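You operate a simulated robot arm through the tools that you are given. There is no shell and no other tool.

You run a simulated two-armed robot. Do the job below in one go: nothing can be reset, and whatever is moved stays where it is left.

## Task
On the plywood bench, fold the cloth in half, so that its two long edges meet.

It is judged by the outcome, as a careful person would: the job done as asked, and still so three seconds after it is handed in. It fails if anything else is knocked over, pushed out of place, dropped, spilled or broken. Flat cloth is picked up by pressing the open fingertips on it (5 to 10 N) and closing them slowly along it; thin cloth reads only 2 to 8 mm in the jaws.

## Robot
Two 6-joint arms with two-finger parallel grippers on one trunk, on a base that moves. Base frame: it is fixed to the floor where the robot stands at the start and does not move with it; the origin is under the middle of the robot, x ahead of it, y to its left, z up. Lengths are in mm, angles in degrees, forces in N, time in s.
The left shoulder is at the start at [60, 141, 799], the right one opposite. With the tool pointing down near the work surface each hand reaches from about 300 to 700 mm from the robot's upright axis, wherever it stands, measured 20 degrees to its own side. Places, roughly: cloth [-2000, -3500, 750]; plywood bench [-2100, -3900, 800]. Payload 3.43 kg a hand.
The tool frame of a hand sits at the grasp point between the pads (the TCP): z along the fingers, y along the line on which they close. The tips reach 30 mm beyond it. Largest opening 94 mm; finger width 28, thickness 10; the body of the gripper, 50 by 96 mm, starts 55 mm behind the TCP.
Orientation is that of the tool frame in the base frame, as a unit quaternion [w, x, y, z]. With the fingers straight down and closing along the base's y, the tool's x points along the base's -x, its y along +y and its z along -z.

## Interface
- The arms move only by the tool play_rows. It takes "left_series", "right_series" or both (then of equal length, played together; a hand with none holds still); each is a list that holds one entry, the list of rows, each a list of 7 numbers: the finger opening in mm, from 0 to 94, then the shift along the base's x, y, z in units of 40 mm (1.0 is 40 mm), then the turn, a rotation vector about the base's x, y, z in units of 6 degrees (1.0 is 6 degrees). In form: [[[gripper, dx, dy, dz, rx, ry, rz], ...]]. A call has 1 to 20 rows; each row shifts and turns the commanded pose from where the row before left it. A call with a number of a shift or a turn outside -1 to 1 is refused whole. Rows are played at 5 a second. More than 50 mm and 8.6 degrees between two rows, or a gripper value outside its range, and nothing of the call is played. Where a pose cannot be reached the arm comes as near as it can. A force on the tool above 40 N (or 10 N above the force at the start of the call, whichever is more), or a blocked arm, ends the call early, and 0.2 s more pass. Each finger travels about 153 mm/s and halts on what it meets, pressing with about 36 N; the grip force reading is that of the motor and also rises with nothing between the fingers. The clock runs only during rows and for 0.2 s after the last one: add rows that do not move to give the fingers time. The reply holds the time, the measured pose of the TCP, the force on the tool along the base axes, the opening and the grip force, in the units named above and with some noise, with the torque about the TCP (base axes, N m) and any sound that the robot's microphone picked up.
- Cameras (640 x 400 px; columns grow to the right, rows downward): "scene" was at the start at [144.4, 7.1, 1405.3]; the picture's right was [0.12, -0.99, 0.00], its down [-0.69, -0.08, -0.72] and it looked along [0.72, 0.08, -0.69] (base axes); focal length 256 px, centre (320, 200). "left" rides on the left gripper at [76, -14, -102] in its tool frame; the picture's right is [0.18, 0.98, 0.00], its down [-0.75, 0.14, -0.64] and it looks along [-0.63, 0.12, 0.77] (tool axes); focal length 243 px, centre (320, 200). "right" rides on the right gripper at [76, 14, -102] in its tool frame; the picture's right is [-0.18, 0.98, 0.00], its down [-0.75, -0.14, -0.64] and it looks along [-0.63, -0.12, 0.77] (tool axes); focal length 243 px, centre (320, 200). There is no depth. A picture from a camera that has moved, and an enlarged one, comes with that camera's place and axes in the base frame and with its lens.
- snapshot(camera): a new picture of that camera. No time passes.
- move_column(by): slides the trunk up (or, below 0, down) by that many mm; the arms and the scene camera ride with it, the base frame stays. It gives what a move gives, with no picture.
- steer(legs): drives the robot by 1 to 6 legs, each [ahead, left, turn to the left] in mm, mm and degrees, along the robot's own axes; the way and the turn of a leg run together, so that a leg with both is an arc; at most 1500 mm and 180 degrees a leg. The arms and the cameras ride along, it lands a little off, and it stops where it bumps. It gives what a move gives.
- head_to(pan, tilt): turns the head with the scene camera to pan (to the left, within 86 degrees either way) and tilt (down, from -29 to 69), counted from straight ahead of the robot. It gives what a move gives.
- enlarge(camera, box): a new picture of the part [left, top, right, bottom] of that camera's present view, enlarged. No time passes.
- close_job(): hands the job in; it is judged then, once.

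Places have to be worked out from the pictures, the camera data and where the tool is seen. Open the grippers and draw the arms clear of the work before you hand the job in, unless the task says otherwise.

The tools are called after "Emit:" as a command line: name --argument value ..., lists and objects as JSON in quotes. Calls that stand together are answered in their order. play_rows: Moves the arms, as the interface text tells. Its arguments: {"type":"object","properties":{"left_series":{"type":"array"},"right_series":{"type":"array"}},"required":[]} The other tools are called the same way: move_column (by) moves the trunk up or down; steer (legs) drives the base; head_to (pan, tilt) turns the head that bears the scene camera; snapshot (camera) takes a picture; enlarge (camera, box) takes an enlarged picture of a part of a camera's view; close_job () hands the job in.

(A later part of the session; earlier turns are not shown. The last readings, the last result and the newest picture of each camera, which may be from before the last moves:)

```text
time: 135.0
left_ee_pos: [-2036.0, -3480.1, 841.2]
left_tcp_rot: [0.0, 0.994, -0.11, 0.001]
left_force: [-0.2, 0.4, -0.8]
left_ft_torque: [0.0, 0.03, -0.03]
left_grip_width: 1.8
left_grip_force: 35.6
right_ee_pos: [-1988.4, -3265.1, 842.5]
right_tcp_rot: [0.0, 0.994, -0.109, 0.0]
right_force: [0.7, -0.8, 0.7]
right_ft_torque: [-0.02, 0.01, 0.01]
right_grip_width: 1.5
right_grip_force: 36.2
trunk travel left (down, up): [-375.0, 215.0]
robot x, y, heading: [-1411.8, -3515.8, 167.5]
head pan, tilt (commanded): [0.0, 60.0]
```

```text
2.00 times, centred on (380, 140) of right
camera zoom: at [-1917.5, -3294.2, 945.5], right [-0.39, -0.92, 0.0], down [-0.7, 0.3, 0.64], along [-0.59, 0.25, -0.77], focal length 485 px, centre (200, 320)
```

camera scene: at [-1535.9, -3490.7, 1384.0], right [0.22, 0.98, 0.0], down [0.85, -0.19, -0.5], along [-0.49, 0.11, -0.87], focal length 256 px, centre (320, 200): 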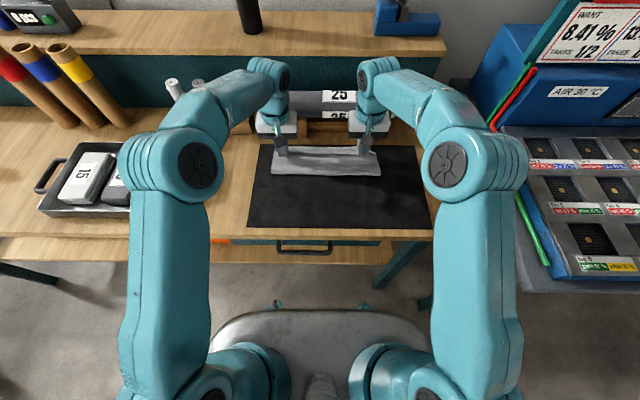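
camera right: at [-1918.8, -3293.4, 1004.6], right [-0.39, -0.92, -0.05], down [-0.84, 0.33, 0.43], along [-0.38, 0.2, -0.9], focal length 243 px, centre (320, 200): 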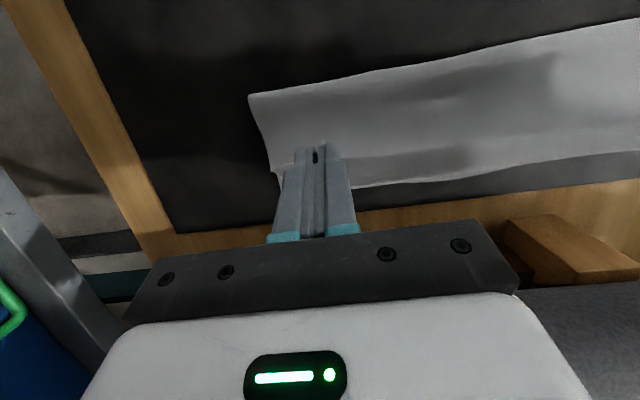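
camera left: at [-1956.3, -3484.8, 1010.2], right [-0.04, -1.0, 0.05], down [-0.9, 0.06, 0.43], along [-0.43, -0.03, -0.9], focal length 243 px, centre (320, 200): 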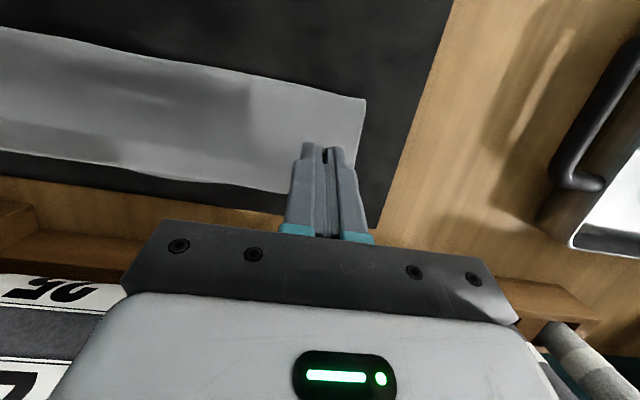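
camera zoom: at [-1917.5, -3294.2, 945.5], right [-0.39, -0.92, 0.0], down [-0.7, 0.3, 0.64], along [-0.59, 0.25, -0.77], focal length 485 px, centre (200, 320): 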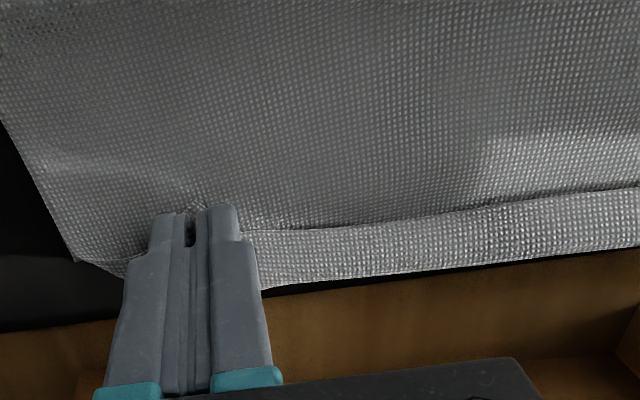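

The band beyond my fingers moves with them: the cloth leaves the grip pointing backwards and loops ~30 mm before turning under, so this grip orientation cannot give a clean edge. I carry the edge back to the front to lay the cloth flat again and re-grip in a better way (jaws closing across the edge).

Emit:
play_rows --left_series '[[[0, 0.1023, -0.0236, 0.24, 0, 0, 0], [0, 0.1023, -0.0236, 0.24, 0, 0, 0], [0, 0.1023, -0.0236, 0.24, 0, 0, 0], [0, 0.1023, -0.0236, 0.24, 0, 0, 0], [0, 0.1023, -0.0236, 0.24, 0, 0, 0], [0, 0.2436, -0.0563, 0.161, 0, 0, 0], [0, 0.2436, -0.0563, 0.161, 0, 0, 0], [0, 0.2436, -0.0563, 0.161, 0, 0, 0], [0, 0.2436, -0.0563, 0.161, 0, 0, 0], [0, 0.2436, -0.0563, 0.161, 0, 0, 0], [0, 0.2436, -0.0563, 0.161, 0, 0, 0], [0, 0.2436, -0.0563, 0.161, 0, 0, 0], [0, 0.2436, -0.0563, -0.078, 0, 0, 0], [0, 0.2436, -0.0563, -0.078, 0, 0, 0], [0, 0.2436, -0.0563, -0.078, 0, 0, 0], [0, 0.2436, -0.0563, -0.078, 0, 0, 0], [0, 0.2436, -0.0563, -0.078, 0, 0, 0], [0, 0.2436, -0.0563, -0.078, 0, 0, 0], [0, 0.2436, -0.0563, -0.078, 0, 0, 0], [0, 0.2436, -0.0563, -0.078, 0, 0, 0]]]' --right_series '[[[0, 0.1023, -0.0236, 0.24, 0, 0, 0], [0, 0.1023, -0.0236, 0.24, 0, 0, 0], [0, 0.1023, -0.0236, 0.24, 0, 0, 0], [0, 0.1023, -0.0236, 0.24, 0, 0, 0], [0, 0.1023, -0.0236, 0.24, 0, 0, 0], [0, 0.2436, -0.0563, 0.161, 0, 0, 0], [0, 0.2436, -0.0563, 0.161, 0, 0, 0], [0, 0.2436, -0.0563, 0.161, 0, 0, 0], [0, 0.2436, -0.0563, 0.161, 0, 0, 0], [0, 0.2436, -0.0563, 0.161, 0, 0, 0], [0, 0.2436, -0.0563, 0.161, 0, 0, 0], [0, 0.2436, -0.0563, 0.161, 0, 0, 0], [0, 0.2436, -0.0563, -0.078, 0, 0, 0], [0, 0.2436, -0.0563, -0.078, 0, 0, 0], [0, 0.2436, -0.0563, -0.078, 0, 0, 0], [0, 0.2436, -0.0563, -0.078, 0, 0, 0], [0, 0.2436, -0.0563, -0.078, 0, 0, 0], [0, 0.2436, -0.0563, -0.078, 0, 0, 0], [0, 0.2436, -0.0563, -0.078, 0, 0, 0], [0, 0.2436, -0.0563, -0.078, 0, 0, 0]]]'

Emit:
enlarge --camera "scene" --box '[220, 100, 420, 225]'

Emit:
snapshot --camera "left"

Emit:
snapshot --camera "right"

```text
time: 139.2
left_ee_pos: [-1868.9, -3518.9, 908.8]
left_tcp_rot: [0.0, 0.994, -0.11, -0.001]
left_force: [0.6, -0.4, -0.5]
left_ft_torque: [-0.02, -0.03, -0.02]
left_grip_width: 1.7
left_grip_force: 35.6
right_ee_pos: [-1822.4, -3304.3, 911.7]
right_tcp_rot: [-0.001, 0.994, -0.109, -0.001]
right_force: [0.7, -0.2, -0.4]
right_ft_torque: [-0.01, -0.04, -0.02]
right_grip_width: 1.3
right_grip_force: 36.4
trunk travel left (down, up): [-375.0, 215.0]
robot x, y, heading: [-1409.5, -3517.7, 167.1]
head pan, tilt (commanded): [0.0, 60.0]
```

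```text
3.20 times, centred on (320, 162) of scene
camera zoom: at [-1533.9, -3491.0, 1384.3], right [0.22, 0.98, 0.0], down [0.84, -0.19, -0.5], along [-0.49, 0.11, -0.87], focal length 821 px, centre (320, 320)
```

zoom: 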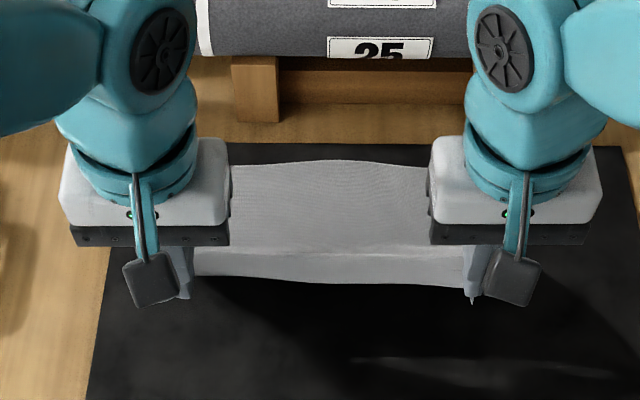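

```text
taken
camera left: at [-1792.4, -3522.9, 1011.5], right [-0.04, -1.0, 0.0], down [-0.77, 0.03, 0.64], along [-0.64, 0.02, -0.77], focal length 243 px, centre (320, 200)
```

left: 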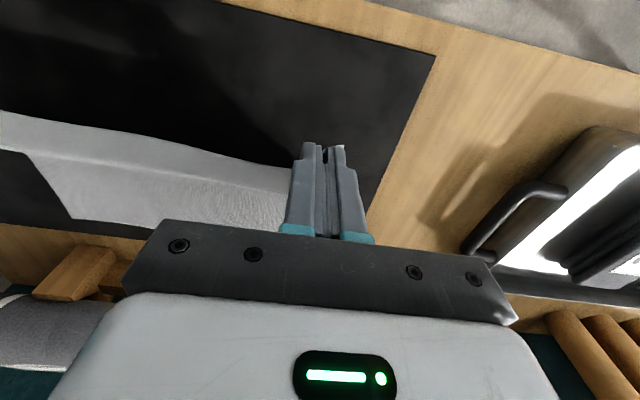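

```text
taken
camera right: at [-1750.8, -3333.9, 1013.3], right [-0.39, -0.92, 0.0], down [-0.7, 0.3, 0.64], along [-0.59, 0.25, -0.77], focal length 243 px, centre (320, 200)
```

right: 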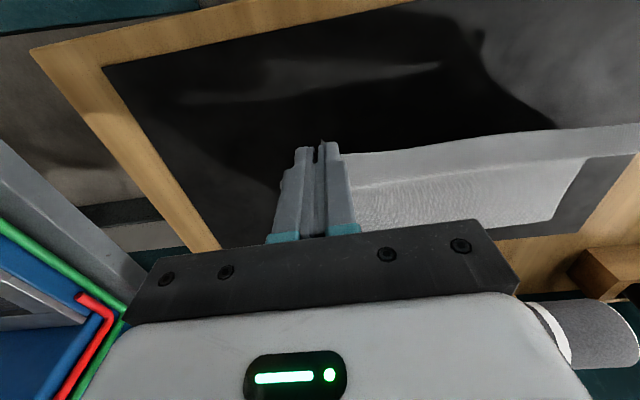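

The lower back edge is still at f≈1212, so only the top layer was moving. I continue forward and down to lay the front half flat again.

Emit:
play_rows --left_series '[[[0, 0.1705, -0.0394, -0.2, 0, 0, 0], [0, 0.1705, -0.0394, -0.2, 0, 0, 0], [0, 0.1705, -0.0394, -0.2, 0, 0, 0], [0, 0.1705, -0.0394, -0.2, 0, 0, 0], [0, 0.1705, -0.0394, -0.2, 0, 0, 0], [0, 0.0426, -0.0098, -0.16, 0, 0, 0], [0, 0.0426, -0.0098, -0.16, 0, 0, 0], [0, 0.0426, -0.0098, -0.16, 0, 0, 0], [0, 0.0426, -0.0098, -0.15, 0, 0, 0], [0, 0, 0, 0, 0, 0, 0]]]' --right_series '[[[0, 0.1705, -0.0394, -0.2, 0, 0, 0], [0, 0.1705, -0.0394, -0.2, 0, 0, 0], [0, 0.1705, -0.0394, -0.2, 0, 0, 0], [0, 0.1705, -0.0394, -0.2, 0, 0, 0], [0, 0.1705, -0.0394, -0.2, 0, 0, 0], [0, 0.052, -0.012, -0.17, 0, 0, 0], [0, 0.052, -0.012, -0.17, 0, 0, 0], [0, 0.052, -0.012, -0.17, 0, 0, 0], [0, 0.052, -0.012, -0.17, 0, 0, 0], [0, 0, 0, 0, 0, 0, 0]]]'

Emit:
enlarge --camera "scene" --box '[220, 120, 420, 245]'

Emit:
snapshot --camera "left"

Emit:
snapshot --camera "right"

```text
time: 141.4
left_ee_pos: [-1829.3, -3528.4, 844.2]
left_tcp_rot: [0.0, 0.994, -0.11, 0.001]
left_force: [-0.8, -0.1, -0.1]
left_ft_torque: [-0.02, 0.0, -0.01]
left_grip_width: 1.4
left_grip_force: 35.7
right_ee_pos: [-1780.1, -3315.0, 843.1]
right_tcp_rot: [0.0, 0.994, -0.11, 0.0]
right_force: [-0.2, -0.2, 0.2]
right_ft_torque: [0.01, 0.01, -0.03]
right_grip_width: 1.4
right_grip_force: 35.7
trunk travel left (down, up): [-375.0, 215.0]
robot x, y, heading: [-1411.3, -3519.4, 167.1]
head pan, tilt (commanded): [0.0, 60.0]
```

```text
3.20 times, centred on (320, 182) of scene
camera zoom: at [-1534.3, -3490.9, 1384.2], right [0.22, 0.98, 0.0], down [0.84, -0.19, -0.5], along [-0.49, 0.11, -0.87], focal length 821 px, centre (320, 256)
```

zoom: 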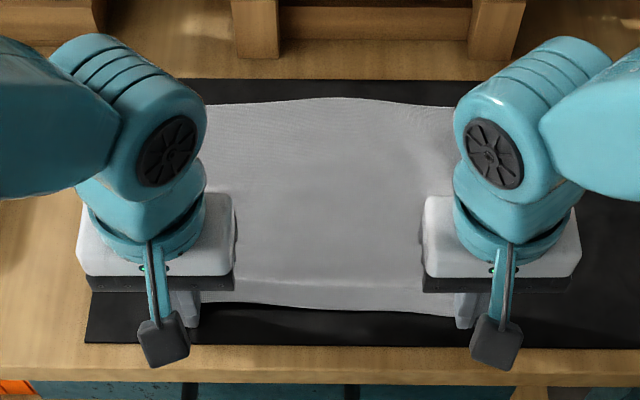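

```text
taken
camera left: at [-1751.7, -3532.6, 946.1], right [-0.03, -1.0, 0.0], down [-0.77, 0.03, 0.64], along [-0.64, 0.02, -0.77], focal length 243 px, centre (320, 200)
```

left: 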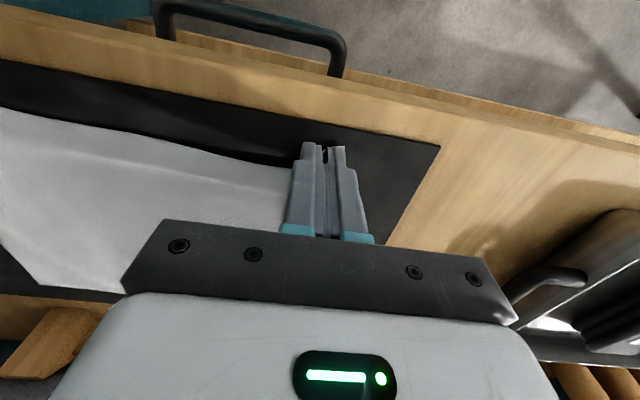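

```text
taken
camera right: at [-1708.7, -3343.6, 945.8], right [-0.39, -0.92, 0.0], down [-0.7, 0.3, 0.64], along [-0.59, 0.25, -0.77], focal length 243 px, centre (320, 200)
```

right: 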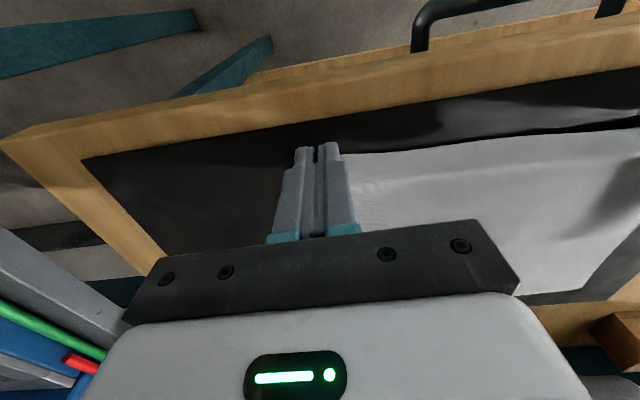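

The cloth lies nearly flat again. I lower both hands to light contact to set the corners down.

Emit:
play_rows --left_series '[[[0, 0.024, -0.0056, -0.075, 0, 0, 0], [0, 0.024, -0.0056, -0.075, 0, 0, 0], [0, 0, 0, -0.03, 0, 0, 0], [0, 0, 0, 0, 0, 0, 0]]]' --right_series '[[[0, 0.024, -0.0056, -0.075, 0, 0, 0], [0, 0.024, -0.0056, -0.075, 0, 0, 0], [0, 0, 0, -0.005, 0, 0, 0], [0, 0, 0, 0, 0, 0, 0]]]'

```text
time: 142.4
left_ee_pos: [-1826.7, -3528.5, 835.8]
left_tcp_rot: [0.0, 0.994, -0.11, 0.0]
left_force: [-1.4, 0.8, 0.5]
left_ft_torque: [-0.01, 0.04, -0.02]
left_grip_width: 1.5
left_grip_force: 35.8
right_ee_pos: [-1778.1, -3315.1, 836.0]
right_tcp_rot: [-0.001, 0.994, -0.11, -0.001]
right_force: [-0.1, 0.0, 0.5]
right_ft_torque: [0.0, -0.04, -0.02]
right_grip_width: 1.6
right_grip_force: 36.2
trunk travel left (down, up): [-375.0, 215.0]
robot x, y, heading: [-1418.4, -3519.0, 167.1]
head pan, tilt (commanded): [0.0, 60.0]
```

No load yet; I lower 1.5 mm more.

Emit:
play_rows --left_series '[[[0, 0, 0, -0.02, 0, 0, 0], [0, 0, 0, -0.0175, 0, 0, 0], [0, 0, 0, 0, 0, 0, 0]]]' --right_series '[[[0, 0, 0, -0.02, 0, 0, 0], [0, 0, 0, -0.0175, 0, 0, 0], [0, 0, 0, 0, 0, 0, 0]]]'

```text
time: 143.2
left_ee_pos: [-1828.2, -3529.3, 835.9]
left_tcp_rot: [0.0, 0.994, -0.11, 0.0]
left_force: [-0.7, 0.5, 1.1]
left_ft_torque: [0.03, 0.01, 0.01]
left_grip_width: 1.5
left_grip_force: 36.1
right_ee_pos: [-1777.4, -3315.4, 836.1]
right_tcp_rot: [-0.001, 0.994, -0.11, -0.001]
right_force: [1.0, 0.5, 6.2]
right_ft_torque: [0.03, 0.03, -0.02]
right_grip_width: 1.6
right_grip_force: 35.9
trunk travel left (down, up): [-375.0, 215.0]
robot x, y, heading: [-1415.1, -3515.5, 167.1]
head pan, tilt (commanded): [0.0, 60.0]
```

Right presses 6 N, left just touching. I lower the left 0.7 mm and open both slowly while pressed, to spread the rucks flat.

Emit:
play_rows --left_series '[[[0, 0, 0, -0.0175, 0, 0, 0], [3, 0, 0, 0, 0, 0, 0], [6, 0, 0, 0, 0, 0, 0], [9, 0, 0, 0, 0, 0, 0], [12, 0, 0, 0, 0, 0, 0], [15, 0, 0, 0, 0, 0, 0], [18, 0, 0, 0, 0, 0, 0], [21, 0, 0, 0, 0, 0, 0], [24, 0, 0, 0, 0, 0, 0], [27, 0, 0, 0, 0, 0, 0], [30, 0, 0, 0, 0, 0, 0], [33, 0, 0, 0, 0, 0, 0], [33, 0, 0, 0, 0, 0, 0]]]' --right_series '[[[0, 0, 0, 0, 0, 0, 0], [3, 0, 0, 0, 0, 0, 0], [6, 0, 0, 0, 0, 0, 0], [9, 0, 0, 0, 0, 0, 0], [12, 0, 0, 0, 0, 0, 0], [15, 0, 0, 0, 0, 0, 0], [18, 0, 0, 0, 0, 0, 0], [21, 0, 0, 0, 0, 0, 0], [24, 0, 0, 0, 0, 0, 0], [27, 0, 0, 0, 0, 0, 0], [30, 0, 0, 0, 0, 0, 0], [33, 0, 0, 0, 0, 0, 0], [33, 0, 0, 0, 0, 0, 0]]]'

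Emit:
enlarge --camera "left" --box '[180, 40, 460, 215]'

Emit:
enlarge --camera "right" --box '[180, 40, 460, 215]'

```text
time: 146.0
left_ee_pos: [-1827.5, -3529.4, 835.8]
left_tcp_rot: [-0.001, 0.994, -0.111, 0.001]
left_force: [0.2, 0.2, -0.3]
left_ft_torque: [0.0, -0.02, -0.02]
left_grip_width: 32.7
left_grip_force: 0.0
right_ee_pos: [-1778.4, -3315.7, 835.3]
right_tcp_rot: [-0.001, 0.994, -0.11, 0.0]
right_force: [-0.2, -0.2, 0.1]
right_ft_torque: [0.02, 0.02, -0.01]
right_grip_width: 32.9
right_grip_force: 0.0
trunk travel left (down, up): [-375.0, 215.0]
robot x, y, heading: [-1412.6, -3515.8, 167.1]
head pan, tilt (commanded): [0.0, 60.0]
```

```text
2.29 times, centred on (320, 128) of left
camera zoom: at [-1750.1, -3533.0, 937.1], right [-0.03, -1.0, 0.0], down [-0.77, 0.03, 0.64], along [-0.64, 0.02, -0.77], focal length 555 px, centre (320, 366)
```

zoom: 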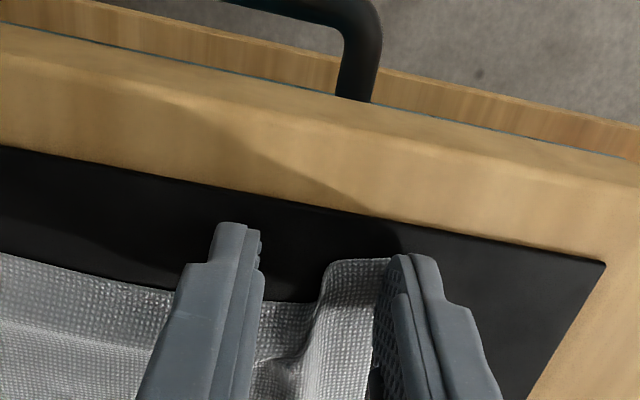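

```text
2.29 times, centred on (320, 128) of right
camera zoom: at [-1707.0, -3343.7, 938.5], right [-0.39, -0.92, 0.0], down [-0.7, 0.3, 0.64], along [-0.59, 0.25, -0.77], focal length 555 px, centre (320, 366)
```

zoom: 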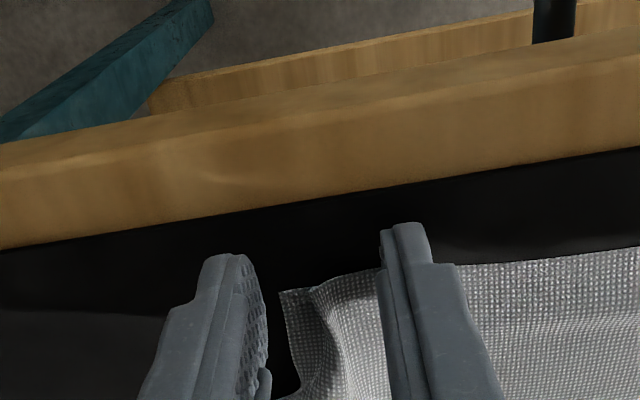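

Some rucking remains at the corners. I raise the hands 70 mm and move them outward to get a clear view of the cloth.

Emit:
play_rows --left_series '[[[33, 0, 0, 0.6, 0, 0, 0], [33, -0.1, -0.5, 0.6, 0, 0, 0], [33, -0.2, -0.9, 0.6, 0, 0, 0], [33, -0.2, -0.9, 0, 0, 0, 0], [33, -0.2, -0.9, 0, 0, 0, 0]]]' --right_series '[[[33, 0, 0, 0.6, 0, 0, 0], [33, 0.1, 0.5, 0.6, 0, 0, 0], [33, 0.2, 0.9, 0.6, 0, 0, 0], [33, 0.2, 0.9, 0, 0, 0, 0], [33, 0.2, 0.9, 0, 0, 0, 0]]]'

Emit:
snapshot --camera "scene"

Emit:
enlarge --camera "scene" --box '[220, 120, 420, 245]'

```text
time: 147.2
left_ee_pos: [-1855.7, -3657.3, 905.6]
left_tcp_rot: [0.0, 0.994, -0.11, 0.001]
left_force: [0.0, 0.0, -0.1]
left_ft_torque: [0.0, 0.04, 0.02]
left_grip_width: 33.0
left_grip_force: 0.1
right_ee_pos: [-1748.5, -3185.8, 907.4]
right_tcp_rot: [-0.002, 0.994, -0.11, -0.001]
right_force: [-0.1, -0.6, -0.2]
right_ft_torque: [0.01, -0.01, -0.02]
right_grip_width: 32.7
right_grip_force: 0.1
trunk travel left (down, up): [-375.0, 215.0]
robot x, y, heading: [-1411.8, -3514.3, 167.4]
head pan, tilt (commanded): [0.0, 60.0]
```

```text
taken
camera scene: at [-1532.9, -3491.3, 1384.4], right [0.22, 0.98, 0.0], down [0.84, -0.19, -0.5], along [-0.49, 0.11, -0.87], focal length 256 px, centre (320, 200)
```

scene: 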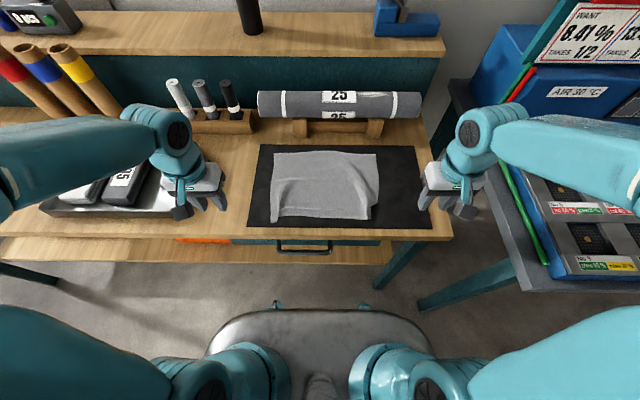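

```text
3.20 times, centred on (320, 182) of scene
camera zoom: at [-1532.9, -3491.3, 1384.4], right [0.22, 0.98, 0.0], down [0.84, -0.19, -0.5], along [-0.49, 0.11, -0.87], focal length 821 px, centre (320, 256)
```

zoom: 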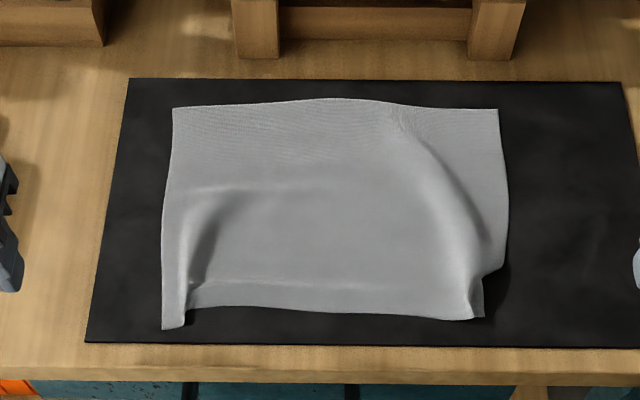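

The cloth is open again with one ruck near each front corner. I will spread them out by pressing with nearly closed fingertips astride each ruck and opening; first I bring the hands above them (left (-1848,-3523), right (-1798,-3319)).

Emit:
play_rows --left_series '[[[14, 0.048, 0.841, 0, 0, 0, 0], [14, 0.048, 0.841, 0, 0, 0, 0], [14, 0.048, 0.841, -0.57, 0, 0, 0], [14, 0.048, 0.841, -0.57, 0, 0, 0], [14, 0, 0, 0, 0, 0, 0]]]' --right_series '[[[18, -0.308, -0.831, 0, 0, 0, 0], [18, -0.308, -0.831, 0, 0, 0, 0], [18, -0.308, -0.831, -0.59, 0, 0, 0], [18, -0.308, -0.831, -0.59, 0, 0, 0], [18, 0, 0, 0, 0, 0, 0]]]'

Emit:
enlarge --camera "left" --box '[180, 40, 460, 215]'

Emit:
enlarge --camera "right" --box '[180, 40, 460, 215]'

```text
time: 148.4
left_ee_pos: [-1848.6, -3522.0, 859.6]
left_tcp_rot: [0.0, 0.994, -0.109, 0.0]
left_force: [0.1, 0.3, 0.0]
left_ft_torque: [-0.02, 0.01, -0.02]
left_grip_width: 14.1
left_grip_force: 0.0
right_ee_pos: [-1799.8, -3319.8, 859.7]
right_tcp_rot: [-0.001, 0.994, -0.109, -0.001]
right_force: [0.6, -1.3, 0.5]
right_ft_torque: [0.02, 0.04, -0.03]
right_grip_width: 17.9
right_grip_force: 0.0
trunk travel left (down, up): [-375.0, 215.0]
robot x, y, heading: [-1415.0, -3515.0, 167.2]
head pan, tilt (commanded): [0.0, 60.0]
```

```text
2.29 times, centred on (320, 128) of left
camera zoom: at [-1770.2, -3525.8, 962.5], right [-0.03, -1.0, 0.0], down [-0.77, 0.03, 0.64], along [-0.64, 0.02, -0.77], focal length 555 px, centre (320, 366)
```

zoom: 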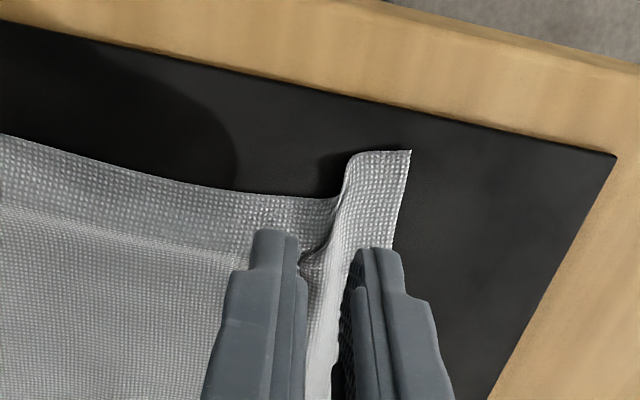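

```text
2.29 times, centred on (320, 128) of right
camera zoom: at [-1727.6, -3348.8, 963.6], right [-0.39, -0.92, 0.0], down [-0.7, 0.3, 0.64], along [-0.59, 0.25, -0.77], focal length 555 px, centre (320, 366)
```

zoom: 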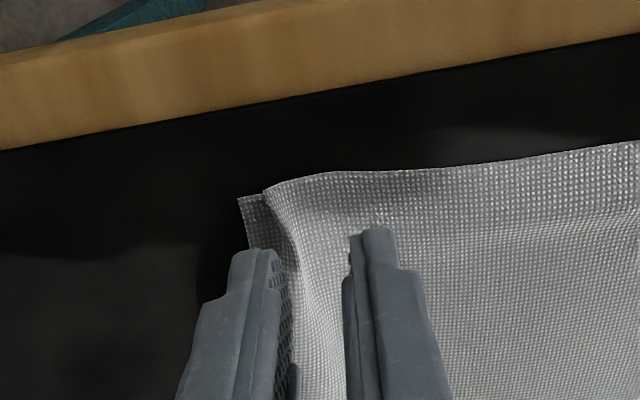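

Left fingers straddle its ruck well; the right ruck crest is ~9 mm further right, so I shift the right hand there, narrow it to 12 mm and lower both to ~838.

Emit:
play_rows --left_series '[[[14, 0, 0, -0.25, 0, 0, 0], [14, 0, 0, -0.275, 0, 0, 0], [14, 0, 0, 0, 0, 0, 0]]]' --right_series '[[[12, 0.05, 0.22, -0.25, 0, 0, 0], [12, 0, 0, -0.275, 0, 0, 0], [12, 0, 0, 0, 0, 0, 0]]]'

Emit:
enlarge --camera "left" --box '[180, 40, 460, 215]'

Emit:
enlarge --camera "right" --box '[180, 40, 460, 215]'

```text
time: 149.2
left_ee_pos: [-1847.5, -3522.0, 840.6]
left_tcp_rot: [-0.001, 0.994, -0.109, 0.0]
left_force: [-0.4, -0.5, -0.2]
left_ft_torque: [-0.01, 0.02, 0.01]
left_grip_width: 14.0
left_grip_force: 0.0
right_ee_pos: [-1797.0, -3311.4, 838.9]
right_tcp_rot: [-0.001, 0.994, -0.11, -0.001]
right_force: [-0.3, 0.3, -0.3]
right_ft_torque: [-0.01, 0.0, -0.02]
right_grip_width: 12.2
right_grip_force: 0.1
trunk travel left (down, up): [-375.0, 215.0]
robot x, y, heading: [-1412.6, -3514.4, 167.3]
head pan, tilt (commanded): [0.0, 60.0]
```

```text
2.29 times, centred on (320, 128) of left
camera zoom: at [-1769.6, -3526.1, 942.1], right [-0.03, -1.0, 0.0], down [-0.77, 0.03, 0.64], along [-0.64, 0.02, -0.77], focal length 555 px, centre (320, 366)
```

zoom: 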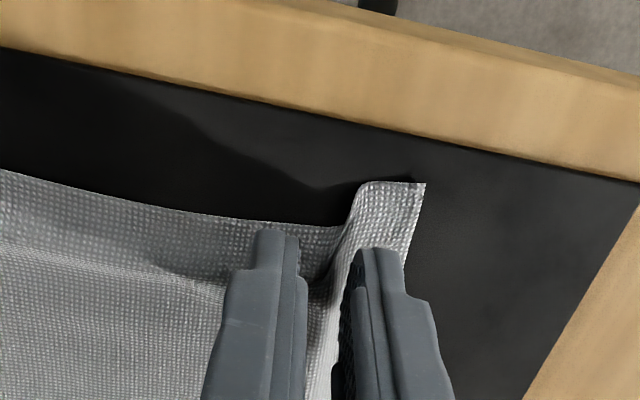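

```text
2.29 times, centred on (320, 128) of right
camera zoom: at [-1725.3, -3339.9, 941.9], right [-0.39, -0.92, 0.0], down [-0.7, 0.3, 0.64], along [-0.59, 0.25, -0.77], focal length 555 px, centre (320, 366)
```

zoom: 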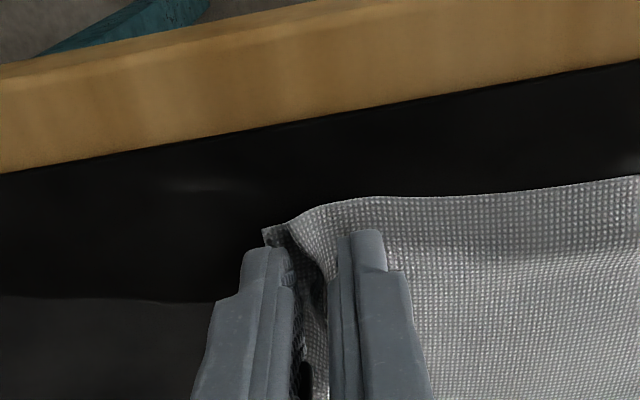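

Both pairs straddle the rucks a few mm above the cloth. I lower 2.5 mm in steps towards contact.

Emit:
play_rows --left_series '[[[14, 0, 0, -0.04, 0, 0, 0], [14, 0, 0, -0.03, 0, 0, 0], [14, 0, 0, 0, 0, 0, 0]]]' --right_series '[[[12, 0, 0, -0.03, 0, 0, 0], [12, 0, 0, -0.025, 0, 0, 0], [12, 0, 0, 0, 0, 0, 0]]]'

```text
time: 150.0
left_ee_pos: [-1848.3, -3523.1, 837.7]
left_tcp_rot: [0.0, 0.994, -0.11, 0.001]
left_force: [0.0, 0.0, 0.3]
left_ft_torque: [0.04, 0.0, -0.02]
left_grip_width: 13.8
left_grip_force: 0.0
right_ee_pos: [-1797.4, -3309.7, 836.4]
right_tcp_rot: [-0.002, 0.994, -0.11, -0.001]
right_force: [-0.2, -1.0, 0.2]
right_ft_torque: [-0.01, 0.0, -0.01]
right_grip_width: 11.8
right_grip_force: 0.2
trunk travel left (down, up): [-375.0, 215.0]
robot x, y, heading: [-1412.0, -3514.7, 166.9]
head pan, tilt (commanded): [0.0, 60.0]
```

Emit:
play_rows --left_series '[[[14, 0, 0, -0.03, 0, 0, 0], [14, 0, 0, -0.02, 0, 0, 0], [14, 0, 0, 0, 0, 0, 0]]]' --right_series '[[[12, 0, 0, -0.02, 0, 0, 0], [12, 0, 0, 0, 0, 0, 0], [12, 0, 0, 0, 0, 0, 0]]]'

```text
time: 150.8
left_ee_pos: [-1847.4, -3523.1, 835.9]
left_tcp_rot: [0.0, 0.994, -0.111, 0.001]
left_force: [-0.4, 0.2, 0.1]
left_ft_torque: [0.01, 0.02, -0.01]
left_grip_width: 14.0
left_grip_force: 0.1
right_ee_pos: [-1796.7, -3310.6, 836.7]
right_tcp_rot: [-0.001, 0.994, -0.11, 0.0]
right_force: [0.3, -0.5, 0.0]
right_ft_torque: [0.01, -0.03, -0.02]
right_grip_width: 12.1
right_grip_force: 0.1
trunk travel left (down, up): [-375.0, 215.0]
robot x, y, heading: [-1413.3, -3517.1, 167.2]
head pan, tilt (commanded): [0.0, 60.0]
```

Still no load; I go 1 mm lower with both.

Emit:
play_rows --left_series '[[[14, 0, 0, -0.0125, 0, 0, 0], [14, 0, 0, -0.0125, 0, 0, 0], [14, 0, 0, 0, 0, 0, 0]]]' --right_series '[[[12, 0, 0, -0.0125, 0, 0, 0], [12, 0, 0, -0.0125, 0, 0, 0], [12, 0, 0, 0, 0, 0, 0]]]'

```text
time: 151.6
left_ee_pos: [-1848.1, -3523.9, 835.5]
left_tcp_rot: [0.0, 0.994, -0.11, 0.001]
left_force: [0.2, 1.2, 0.5]
left_ft_torque: [0.05, -0.01, -0.02]
left_grip_width: 14.4
left_grip_force: 0.1
right_ee_pos: [-1796.8, -3310.1, 836.8]
right_tcp_rot: [-0.001, 0.994, -0.11, 0.0]
right_force: [0.0, -0.4, 0.9]
right_ft_torque: [0.02, -0.01, -0.01]
right_grip_width: 12.1
right_grip_force: 0.1
trunk travel left (down, up): [-375.0, 215.0]
robot x, y, heading: [-1409.2, -3515.5, 167.4]
head pan, tilt (commanded): [0.0, 60.0]
```

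Just about to touch; 0.7 mm lower.

Emit:
play_rows --left_series '[[[14, 0, 0, -0.0175, 0, 0, 0], [14, 0, 0, 0, 0, 0, 0]]]' --right_series '[[[12, 0, 0, -0.0175, 0, 0, 0], [12, 0, 0, 0, 0, 0, 0]]]'

```text
time: 152.2
left_ee_pos: [-1847.7, -3523.0, 834.2]
left_tcp_rot: [0.0, 0.994, -0.11, 0.0]
left_force: [-1.4, -1.0, 5.6]
left_ft_torque: [-0.07, 0.03, 0.0]
left_grip_width: 13.8
left_grip_force: 0.0
right_ee_pos: [-1798.1, -3311.0, 835.5]
right_tcp_rot: [-0.001, 0.994, -0.11, -0.001]
right_force: [-0.3, 0.4, 1.6]
right_ft_torque: [0.0, 0.01, 0.01]
right_grip_width: 11.9
right_grip_force: 0.0
trunk travel left (down, up): [-375.0, 215.0]
robot x, y, heading: [-1410.8, -3515.6, 167.0]
head pan, tilt (commanded): [0.0, 60.0]
```

Left presses 5.6 N. I press the right 0.5 mm more and open both slowly to spread the rucks.

Emit:
play_rows --left_series '[[[14, 0, 0, 0, 0, 0, 0], [16, 0, 0, 0, 0, 0, 0], [18, 0, 0, 0, 0, 0, 0], [20, 0, 0, 0, 0, 0, 0], [22, 0, 0, 0, 0, 0, 0], [24, 0, 0, 0, 0, 0, 0], [26, 0, 0, 0, 0, 0, 0], [28, 0, 0, 0, 0, 0, 0], [30, 0, 0, 0, 0, 0, 0], [32, 0, 0, 0, 0, 0, 0], [34, 0, 0, 0, 0, 0, 0], [36, 0, 0, 0, 0, 0, 0], [36, 0, 0, 0, 0, 0, 0]]]' --right_series '[[[12, 0, 0, -0.0125, 0, 0, 0], [14, 0, 0, 0, 0, 0, 0], [16, 0, 0, 0, 0, 0, 0], [18, 0, 0, 0, 0, 0, 0], [20, 0, 0, 0, 0, 0, 0], [22, 0, 0, 0, 0, 0, 0], [24, 0, 0, 0, 0, 0, 0], [26, 0, 0, 0, 0, 0, 0], [28, 0, 0, 0, 0, 0, 0], [30, 0, 0, 0, 0, 0, 0], [32, 0, 0, 0, 0, 0, 0], [34, 0, 0, 0, 0, 0, 0], [36, 0, 0, 0, 0, 0, 0]]]'

Emit:
enlarge --camera "left" --box '[180, 40, 460, 215]'

Emit:
enlarge --camera "right" --box '[180, 40, 460, 215]'

```text
time: 155.0
left_ee_pos: [-1847.8, -3522.3, 833.7]
left_tcp_rot: [0.0, 0.994, -0.109, -0.001]
left_force: [0.4, 1.3, 9.0]
left_ft_torque: [-0.02, -0.01, -0.03]
left_grip_width: 32.2
left_grip_force: 0.1
right_ee_pos: [-1796.7, -3311.2, 833.9]
right_tcp_rot: [-0.001, 0.994, -0.11, -0.001]
right_force: [0.1, -2.1, 3.1]
right_ft_torque: [0.0, 0.03, 0.03]
right_grip_width: 34.9
right_grip_force: 0.1
trunk travel left (down, up): [-375.0, 215.0]
robot x, y, heading: [-1414.0, -3517.1, 167.3]
head pan, tilt (commanded): [0.0, 60.0]
```

```text
2.29 times, centred on (320, 128) of left
camera zoom: at [-1769.8, -3526.6, 936.1], right [-0.03, -1.0, 0.0], down [-0.77, 0.03, 0.64], along [-0.64, 0.02, -0.77], focal length 555 px, centre (320, 366)
```

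zoom: 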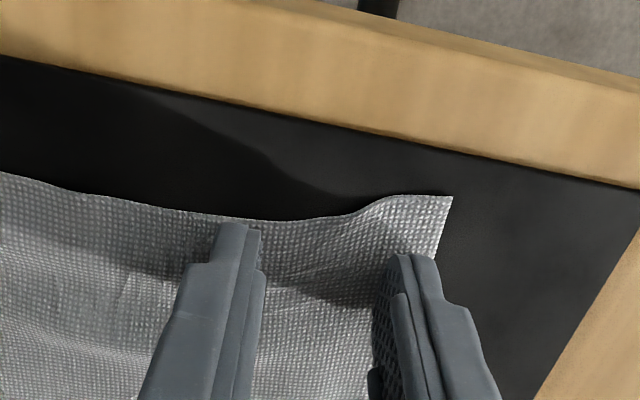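

```text
2.29 times, centred on (320, 128) of right
camera zoom: at [-1725.6, -3339.9, 937.4], right [-0.39, -0.92, 0.0], down [-0.7, 0.3, 0.64], along [-0.59, 0.25, -0.77], focal length 555 px, centre (320, 366)
```

zoom: 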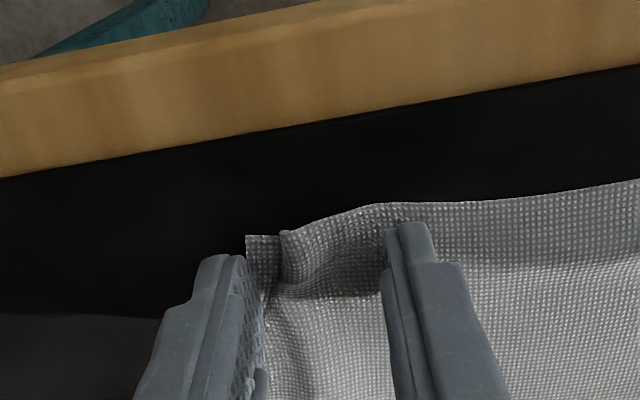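

The left ruck spread out well; the right is partly spread. I raise and move the hands outward to look again.

Emit:
play_rows --left_series '[[[36, 0, 0, 0.6, 0, 0, 0], [36, -0.1, -0.5, 0.6, 0, 0, 0], [36, -0.2, -0.9, 0.5, 0, 0, 0], [36, -0.2, -0.9, 0, 0, 0, 0], [36, -0.2, -0.9, 0, 0, 0, 0]]]' --right_series '[[[36, 0, 0, 0.6, 0, 0, 0], [36, 0.1, 0.5, 0.6, 0, 0, 0], [36, 0.2, 0.9, 0.5, 0, 0, 0], [36, 0.2, 0.9, 0, 0, 0, 0], [36, 0.2, 0.9, 0, 0, 0, 0]]]'

Emit:
enlarge --camera "scene" --box '[220, 120, 420, 245]'

Emit:
snapshot --camera "right"

```text
time: 156.2
left_ee_pos: [-1876.0, -3651.4, 903.0]
left_tcp_rot: [0.0, 0.994, -0.11, 0.0]
left_force: [0.8, -0.1, -0.7]
left_ft_torque: [0.02, 0.01, 0.01]
left_grip_width: 36.0
left_grip_force: 0.1
right_ee_pos: [-1769.3, -3182.5, 903.9]
right_tcp_rot: [-0.001, 0.994, -0.108, 0.001]
right_force: [0.0, -0.5, -0.2]
right_ft_torque: [-0.02, -0.02, -0.04]
right_grip_width: 36.0
right_grip_force: 0.2
trunk travel left (down, up): [-375.0, 215.0]
robot x, y, heading: [-1410.5, -3520.1, 167.3]
head pan, tilt (commanded): [0.0, 60.0]
```

```text
3.20 times, centred on (320, 182) of scene
camera zoom: at [-1533.2, -3491.2, 1384.3], right [0.22, 0.98, 0.0], down [0.84, -0.19, -0.5], along [-0.49, 0.11, -0.87], focal length 821 px, centre (320, 256)
```

zoom: 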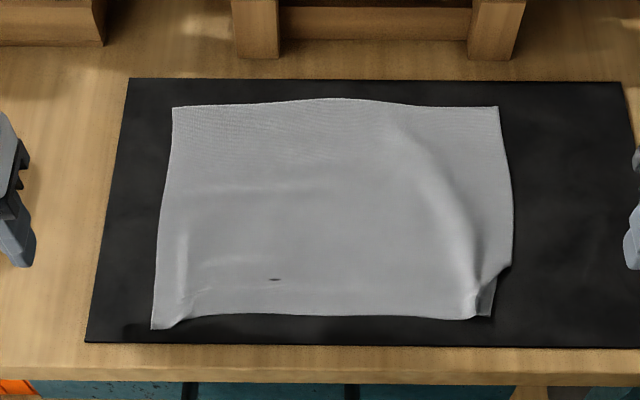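

```text
taken
camera right: at [-1696.9, -3210.7, 1005.3], right [-0.39, -0.92, 0.0], down [-0.7, 0.3, 0.64], along [-0.59, 0.25, -0.77], focal length 243 px, centre (320, 200)
```

right: 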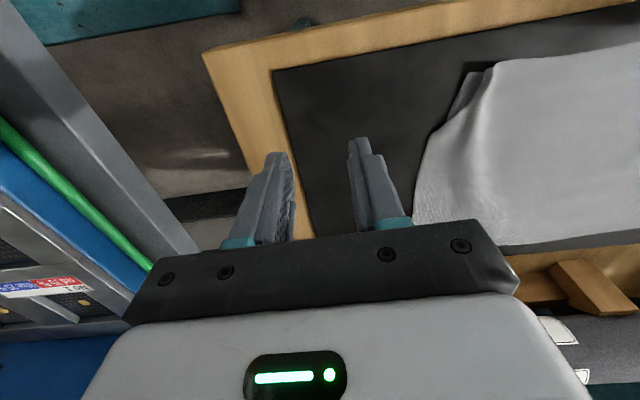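

Left corner is now fine. I look at the right front corner more closely.

Emit:
enlarge --camera "right" --box '[390, 40, 550, 140]'

Emit:
enlarge --camera "scene" --box '[340, 180, 404, 220]'

```text
4.00 times, centred on (470, 90) of right
camera zoom: at [-1696.9, -3210.7, 1005.3], right [-0.39, -0.92, 0.0], down [-0.7, 0.3, 0.64], along [-0.59, 0.25, -0.77], focal length 970 px, centre (-280, 640)
```

zoom: 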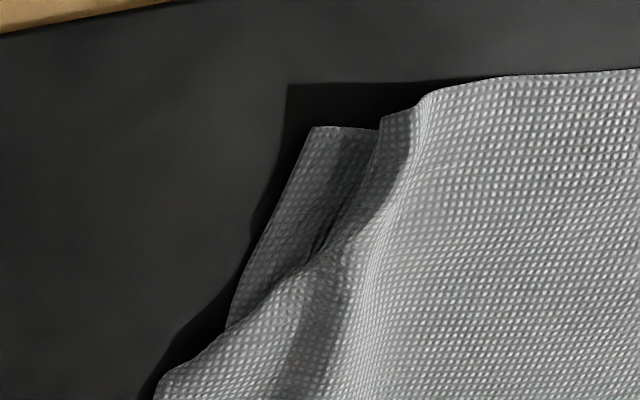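

```text
10.00 times, centred on (372, 200) of scene
camera zoom: at [-1533.2, -3491.2, 1384.3], right [0.22, 0.98, 0.0], down [0.84, -0.19, -0.5], along [-0.49, 0.11, -0.87], focal length 2565 px, centre (-200, 200)
```

zoom: 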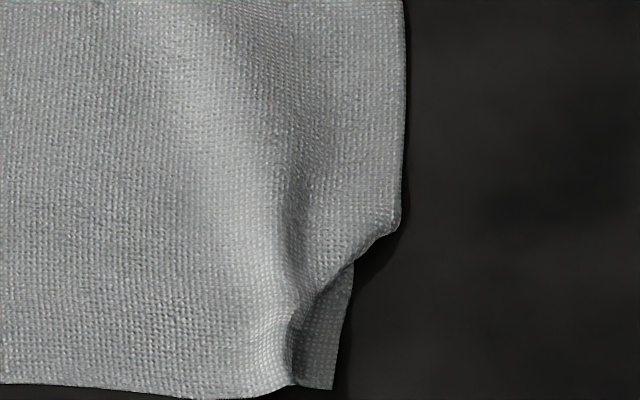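

The right front corner has an S-fold with a ~11 mm sliver of the corner flap showing at (f≈1001, r≈-3614). I open the right jaws to 40 mm and roll the hand 6° so only the outer fingertip will press on that flap, and move above it.

Emit:
play_rows --right_series '[[[40, -0.157, -0.842, 0, 0, 0, 0], [40, -0.157, -0.842, 0, 0, 0, 0], [40, -0.157, -0.842, -0.6, -0.974, 0.225, 0], [40, -0.157, -0.842, -0.6, 0, 0, 0], [40, 0, 0, 0, 0, 0, 0]]]'

Emit:
enlarge --camera "right" --box '[180, 40, 460, 215]'

```text
time: 157.4
left_ee_pos: [-1875.9, -3649.4, 901.7]
left_tcp_rot: [0.0, 0.994, -0.11, 0.001]
left_force: [0.1, -0.2, 0.0]
left_ft_torque: [0.02, -0.01, -0.01]
left_grip_width: 35.9
left_grip_force: 0.0
right_ee_pos: [-1794.8, -3317.3, 854.3]
right_tcp_rot: [0.051, 0.993, -0.109, -0.007]
right_force: [0.4, -0.2, -0.3]
right_ft_torque: [0.01, 0.01, 0.01]
right_grip_width: 40.0
right_grip_force: 0.0
trunk travel left (down, up): [-375.0, 215.0]
robot x, y, heading: [-1415.7, -3516.2, 167.4]
head pan, tilt (commanded): [0.0, 60.0]
```

```text
2.29 times, centred on (320, 128) of right
camera zoom: at [-1721.4, -3336.3, 957.1], right [-0.39, -0.91, 0.1], down [-0.69, 0.37, 0.63], along [-0.61, 0.18, -0.77], focal length 555 px, centre (320, 366)
```

zoom: 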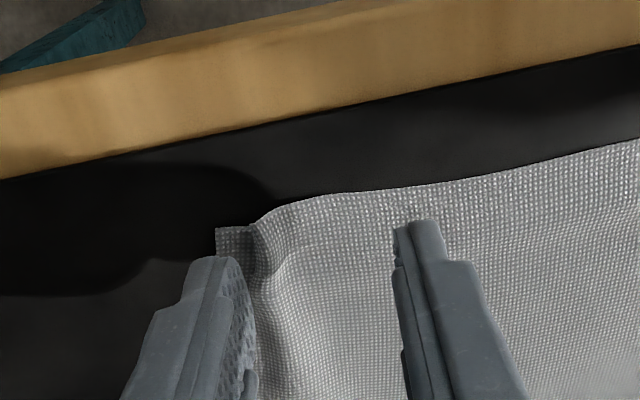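

The outer fingertip lines up with the visible flap (r −3619…−3611). I descend 14 mm, then feel for contact.

Emit:
play_rows --right_series '[[[40, 0, 0, -0.2, 0, 0, 0], [40, 0, 0, -0.175, 0, 0, 0], [40, 0, 0, 0, 0, 0, 0]]]'

Emit:
enlarge --camera "right" --box '[180, 40, 460, 215]'

```text
time: 158.2
left_ee_pos: [-1876.7, -3651.0, 902.0]
left_tcp_rot: [0.001, 0.994, -0.11, 0.001]
left_force: [1.0, 0.0, -0.7]
left_ft_torque: [-0.02, 0.01, 0.02]
left_grip_width: 36.2
left_grip_force: 0.0
right_ee_pos: [-1794.7, -3318.0, 839.1]
right_tcp_rot: [0.051, 0.993, -0.109, -0.007]
right_force: [-0.2, 0.1, -0.4]
right_ft_torque: [0.01, -0.02, 0.02]
right_grip_width: 40.2
right_grip_force: 0.0
trunk travel left (down, up): [-375.0, 215.0]
robot x, y, heading: [-1416.0, -3518.3, 167.0]
head pan, tilt (commanded): [0.0, 60.0]
```

```text
2.29 times, centred on (320, 128) of right
camera zoom: at [-1721.5, -3336.3, 942.4], right [-0.39, -0.91, 0.1], down [-0.69, 0.37, 0.63], along [-0.61, 0.18, -0.77], focal length 555 px, centre (320, 366)
```

zoom: 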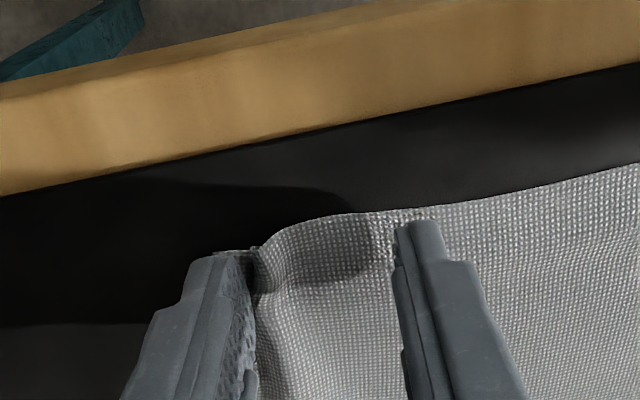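

Emit:
play_rows --right_series '[[[40, 0, 0, -0.025, 0, 0, 0], [40, 0, 0, -0.025, 0, 0, 0], [40, 0, 0, 0, 0, 0, 0]]]'

```text
time: 159.0
left_ee_pos: [-1876.3, -3649.6, 902.7]
left_tcp_rot: [0.001, 0.994, -0.11, 0.001]
left_force: [0.2, -0.4, -0.8]
left_ft_torque: [0.02, -0.03, 0.0]
left_grip_width: 35.9
left_grip_force: 0.1
right_ee_pos: [-1796.3, -3317.8, 837.3]
right_tcp_rot: [0.051, 0.993, -0.109, -0.006]
right_force: [-1.0, -0.5, 3.6]
right_ft_torque: [0.07, 0.04, 0.06]
right_grip_width: 39.6
right_grip_force: 0.1
trunk travel left (down, up): [-375.0, 215.0]
robot x, y, heading: [-1412.4, -3515.0, 167.1]
head pan, tilt (commanded): [0.0, 60.0]
```

Contact at 3.6 N. I press slightly more and drag the flap 22 mm outward (to my right).

Emit:
play_rows --right_series '[[[40, 0, 0, -0.008, 0, 0, 0], [40, 0.0155, 0.067, 0, 0, 0, 0], [40, 0.0155, 0.067, 0, 0, 0, 0], [40, 0.0155, 0.067, 0, 0, 0, 0], [40, 0.0155, 0.067, 0, 0, 0, 0], [40, 0.0155, 0.067, 0, 0, 0, 0], [40, 0.0155, 0.067, 0, 0, 0, 0], [40, 0.0155, 0.067, 0, 0, 0, 0], [40, 0.0155, 0.067, 0, 0, 0, 0], [40, 0, 0, 0, 0, 0, 0]]]'

Emit:
enlarge --camera "right" --box '[180, 40, 460, 215]'

```text
time: 161.2
left_ee_pos: [-1876.9, -3650.3, 902.3]
left_tcp_rot: [0.0, 0.994, -0.109, 0.0]
left_force: [0.2, 0.0, 0.4]
left_ft_torque: [0.04, 0.03, -0.02]
left_grip_width: 35.8
left_grip_force: 0.1
right_ee_pos: [-1789.1, -3296.6, 838.3]
right_tcp_rot: [0.051, 0.993, -0.11, -0.007]
right_force: [-0.5, -2.9, 5.1]
right_ft_torque: [0.0, 0.04, 0.02]
right_grip_width: 38.1
right_grip_force: 0.1
trunk travel left (down, up): [-375.0, 215.0]
robot x, y, heading: [-1417.2, -3516.0, 167.1]
head pan, tilt (commanded): [0.0, 60.0]
```

```text
2.29 times, centred on (320, 128) of right
camera zoom: at [-1716.0, -3314.7, 940.7], right [-0.39, -0.91, 0.1], down [-0.69, 0.37, 0.63], along [-0.61, 0.18, -0.77], focal length 555 px, centre (320, 366)
```

zoom: 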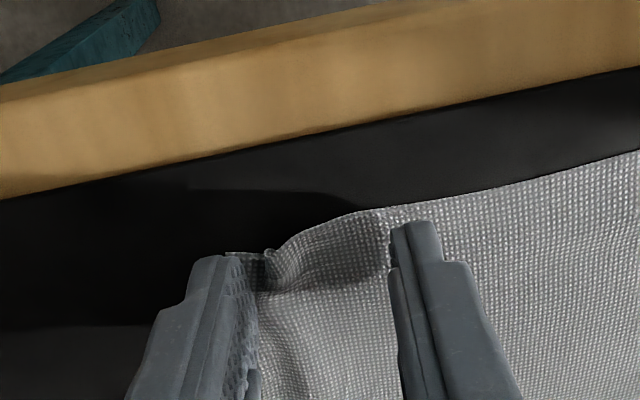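

The flap followed the finger. I lift, roll back level, and check.

Emit:
play_rows --right_series '[[[40, 0, 0, 0.6, 0, 0, 0], [40, 0, 0, 0.6, 0.974, -0.225, 0], [40, 0.2, 0.9, 0.5, 0, 0, 0], [40, 0.2, 0.9, 0, 0, 0, 0], [40, 0.2, 0.9, 0, 0, 0, 0]]]'

Emit:
enlarge --camera "scene" --box '[220, 120, 420, 245]'

Emit:
enlarge --camera "right" --box '[390, 40, 550, 140]'

```text
time: 162.4
left_ee_pos: [-1876.9, -3649.9, 903.3]
left_tcp_rot: [0.001, 0.994, -0.111, -0.001]
left_force: [-0.7, 0.4, 0.2]
left_ft_torque: [0.0, 0.05, -0.02]
left_grip_width: 36.0
left_grip_force: 0.1
right_ee_pos: [-1763.6, -3186.5, 905.6]
right_tcp_rot: [0.0, 0.994, -0.109, 0.0]
right_force: [-0.1, 0.8, 0.0]
right_ft_torque: [-0.02, 0.04, -0.02]
right_grip_width: 39.9
right_grip_force: 0.1
trunk travel left (down, up): [-375.0, 215.0]
robot x, y, heading: [-1414.4, -3515.6, 167.2]
head pan, tilt (commanded): [0.0, 60.0]
```

```text
3.20 times, centred on (320, 182) of scene
camera zoom: at [-1533.1, -3489.5, 1384.3], right [0.22, 0.98, 0.0], down [0.84, -0.19, -0.5], along [-0.49, 0.11, -0.87], focal length 821 px, centre (320, 256)
```

zoom: 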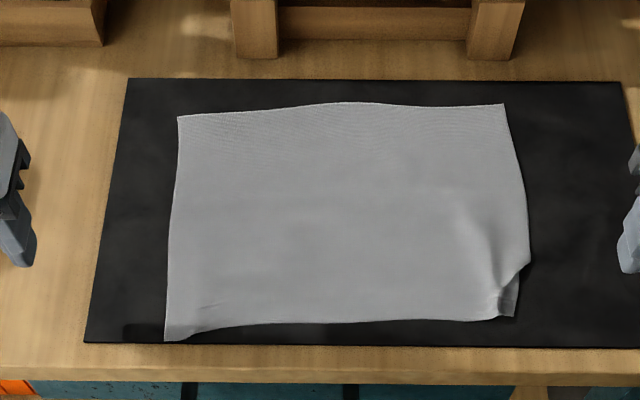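

```text
4.00 times, centred on (470, 90) of right
camera zoom: at [-1693.1, -3214.8, 1008.1], right [-0.39, -0.92, 0.0], down [-0.7, 0.3, 0.64], along [-0.59, 0.25, -0.77], focal length 970 px, centre (-280, 640)
```

zoom: 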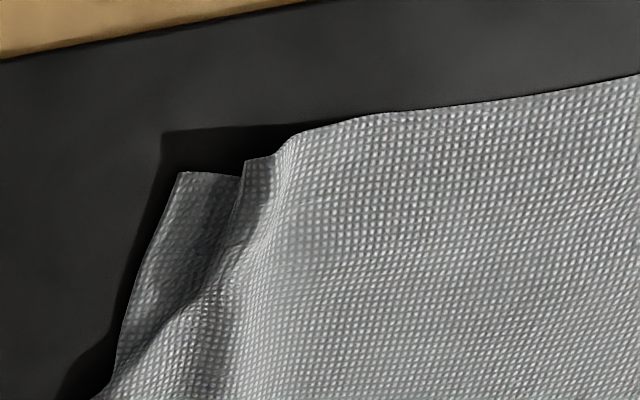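

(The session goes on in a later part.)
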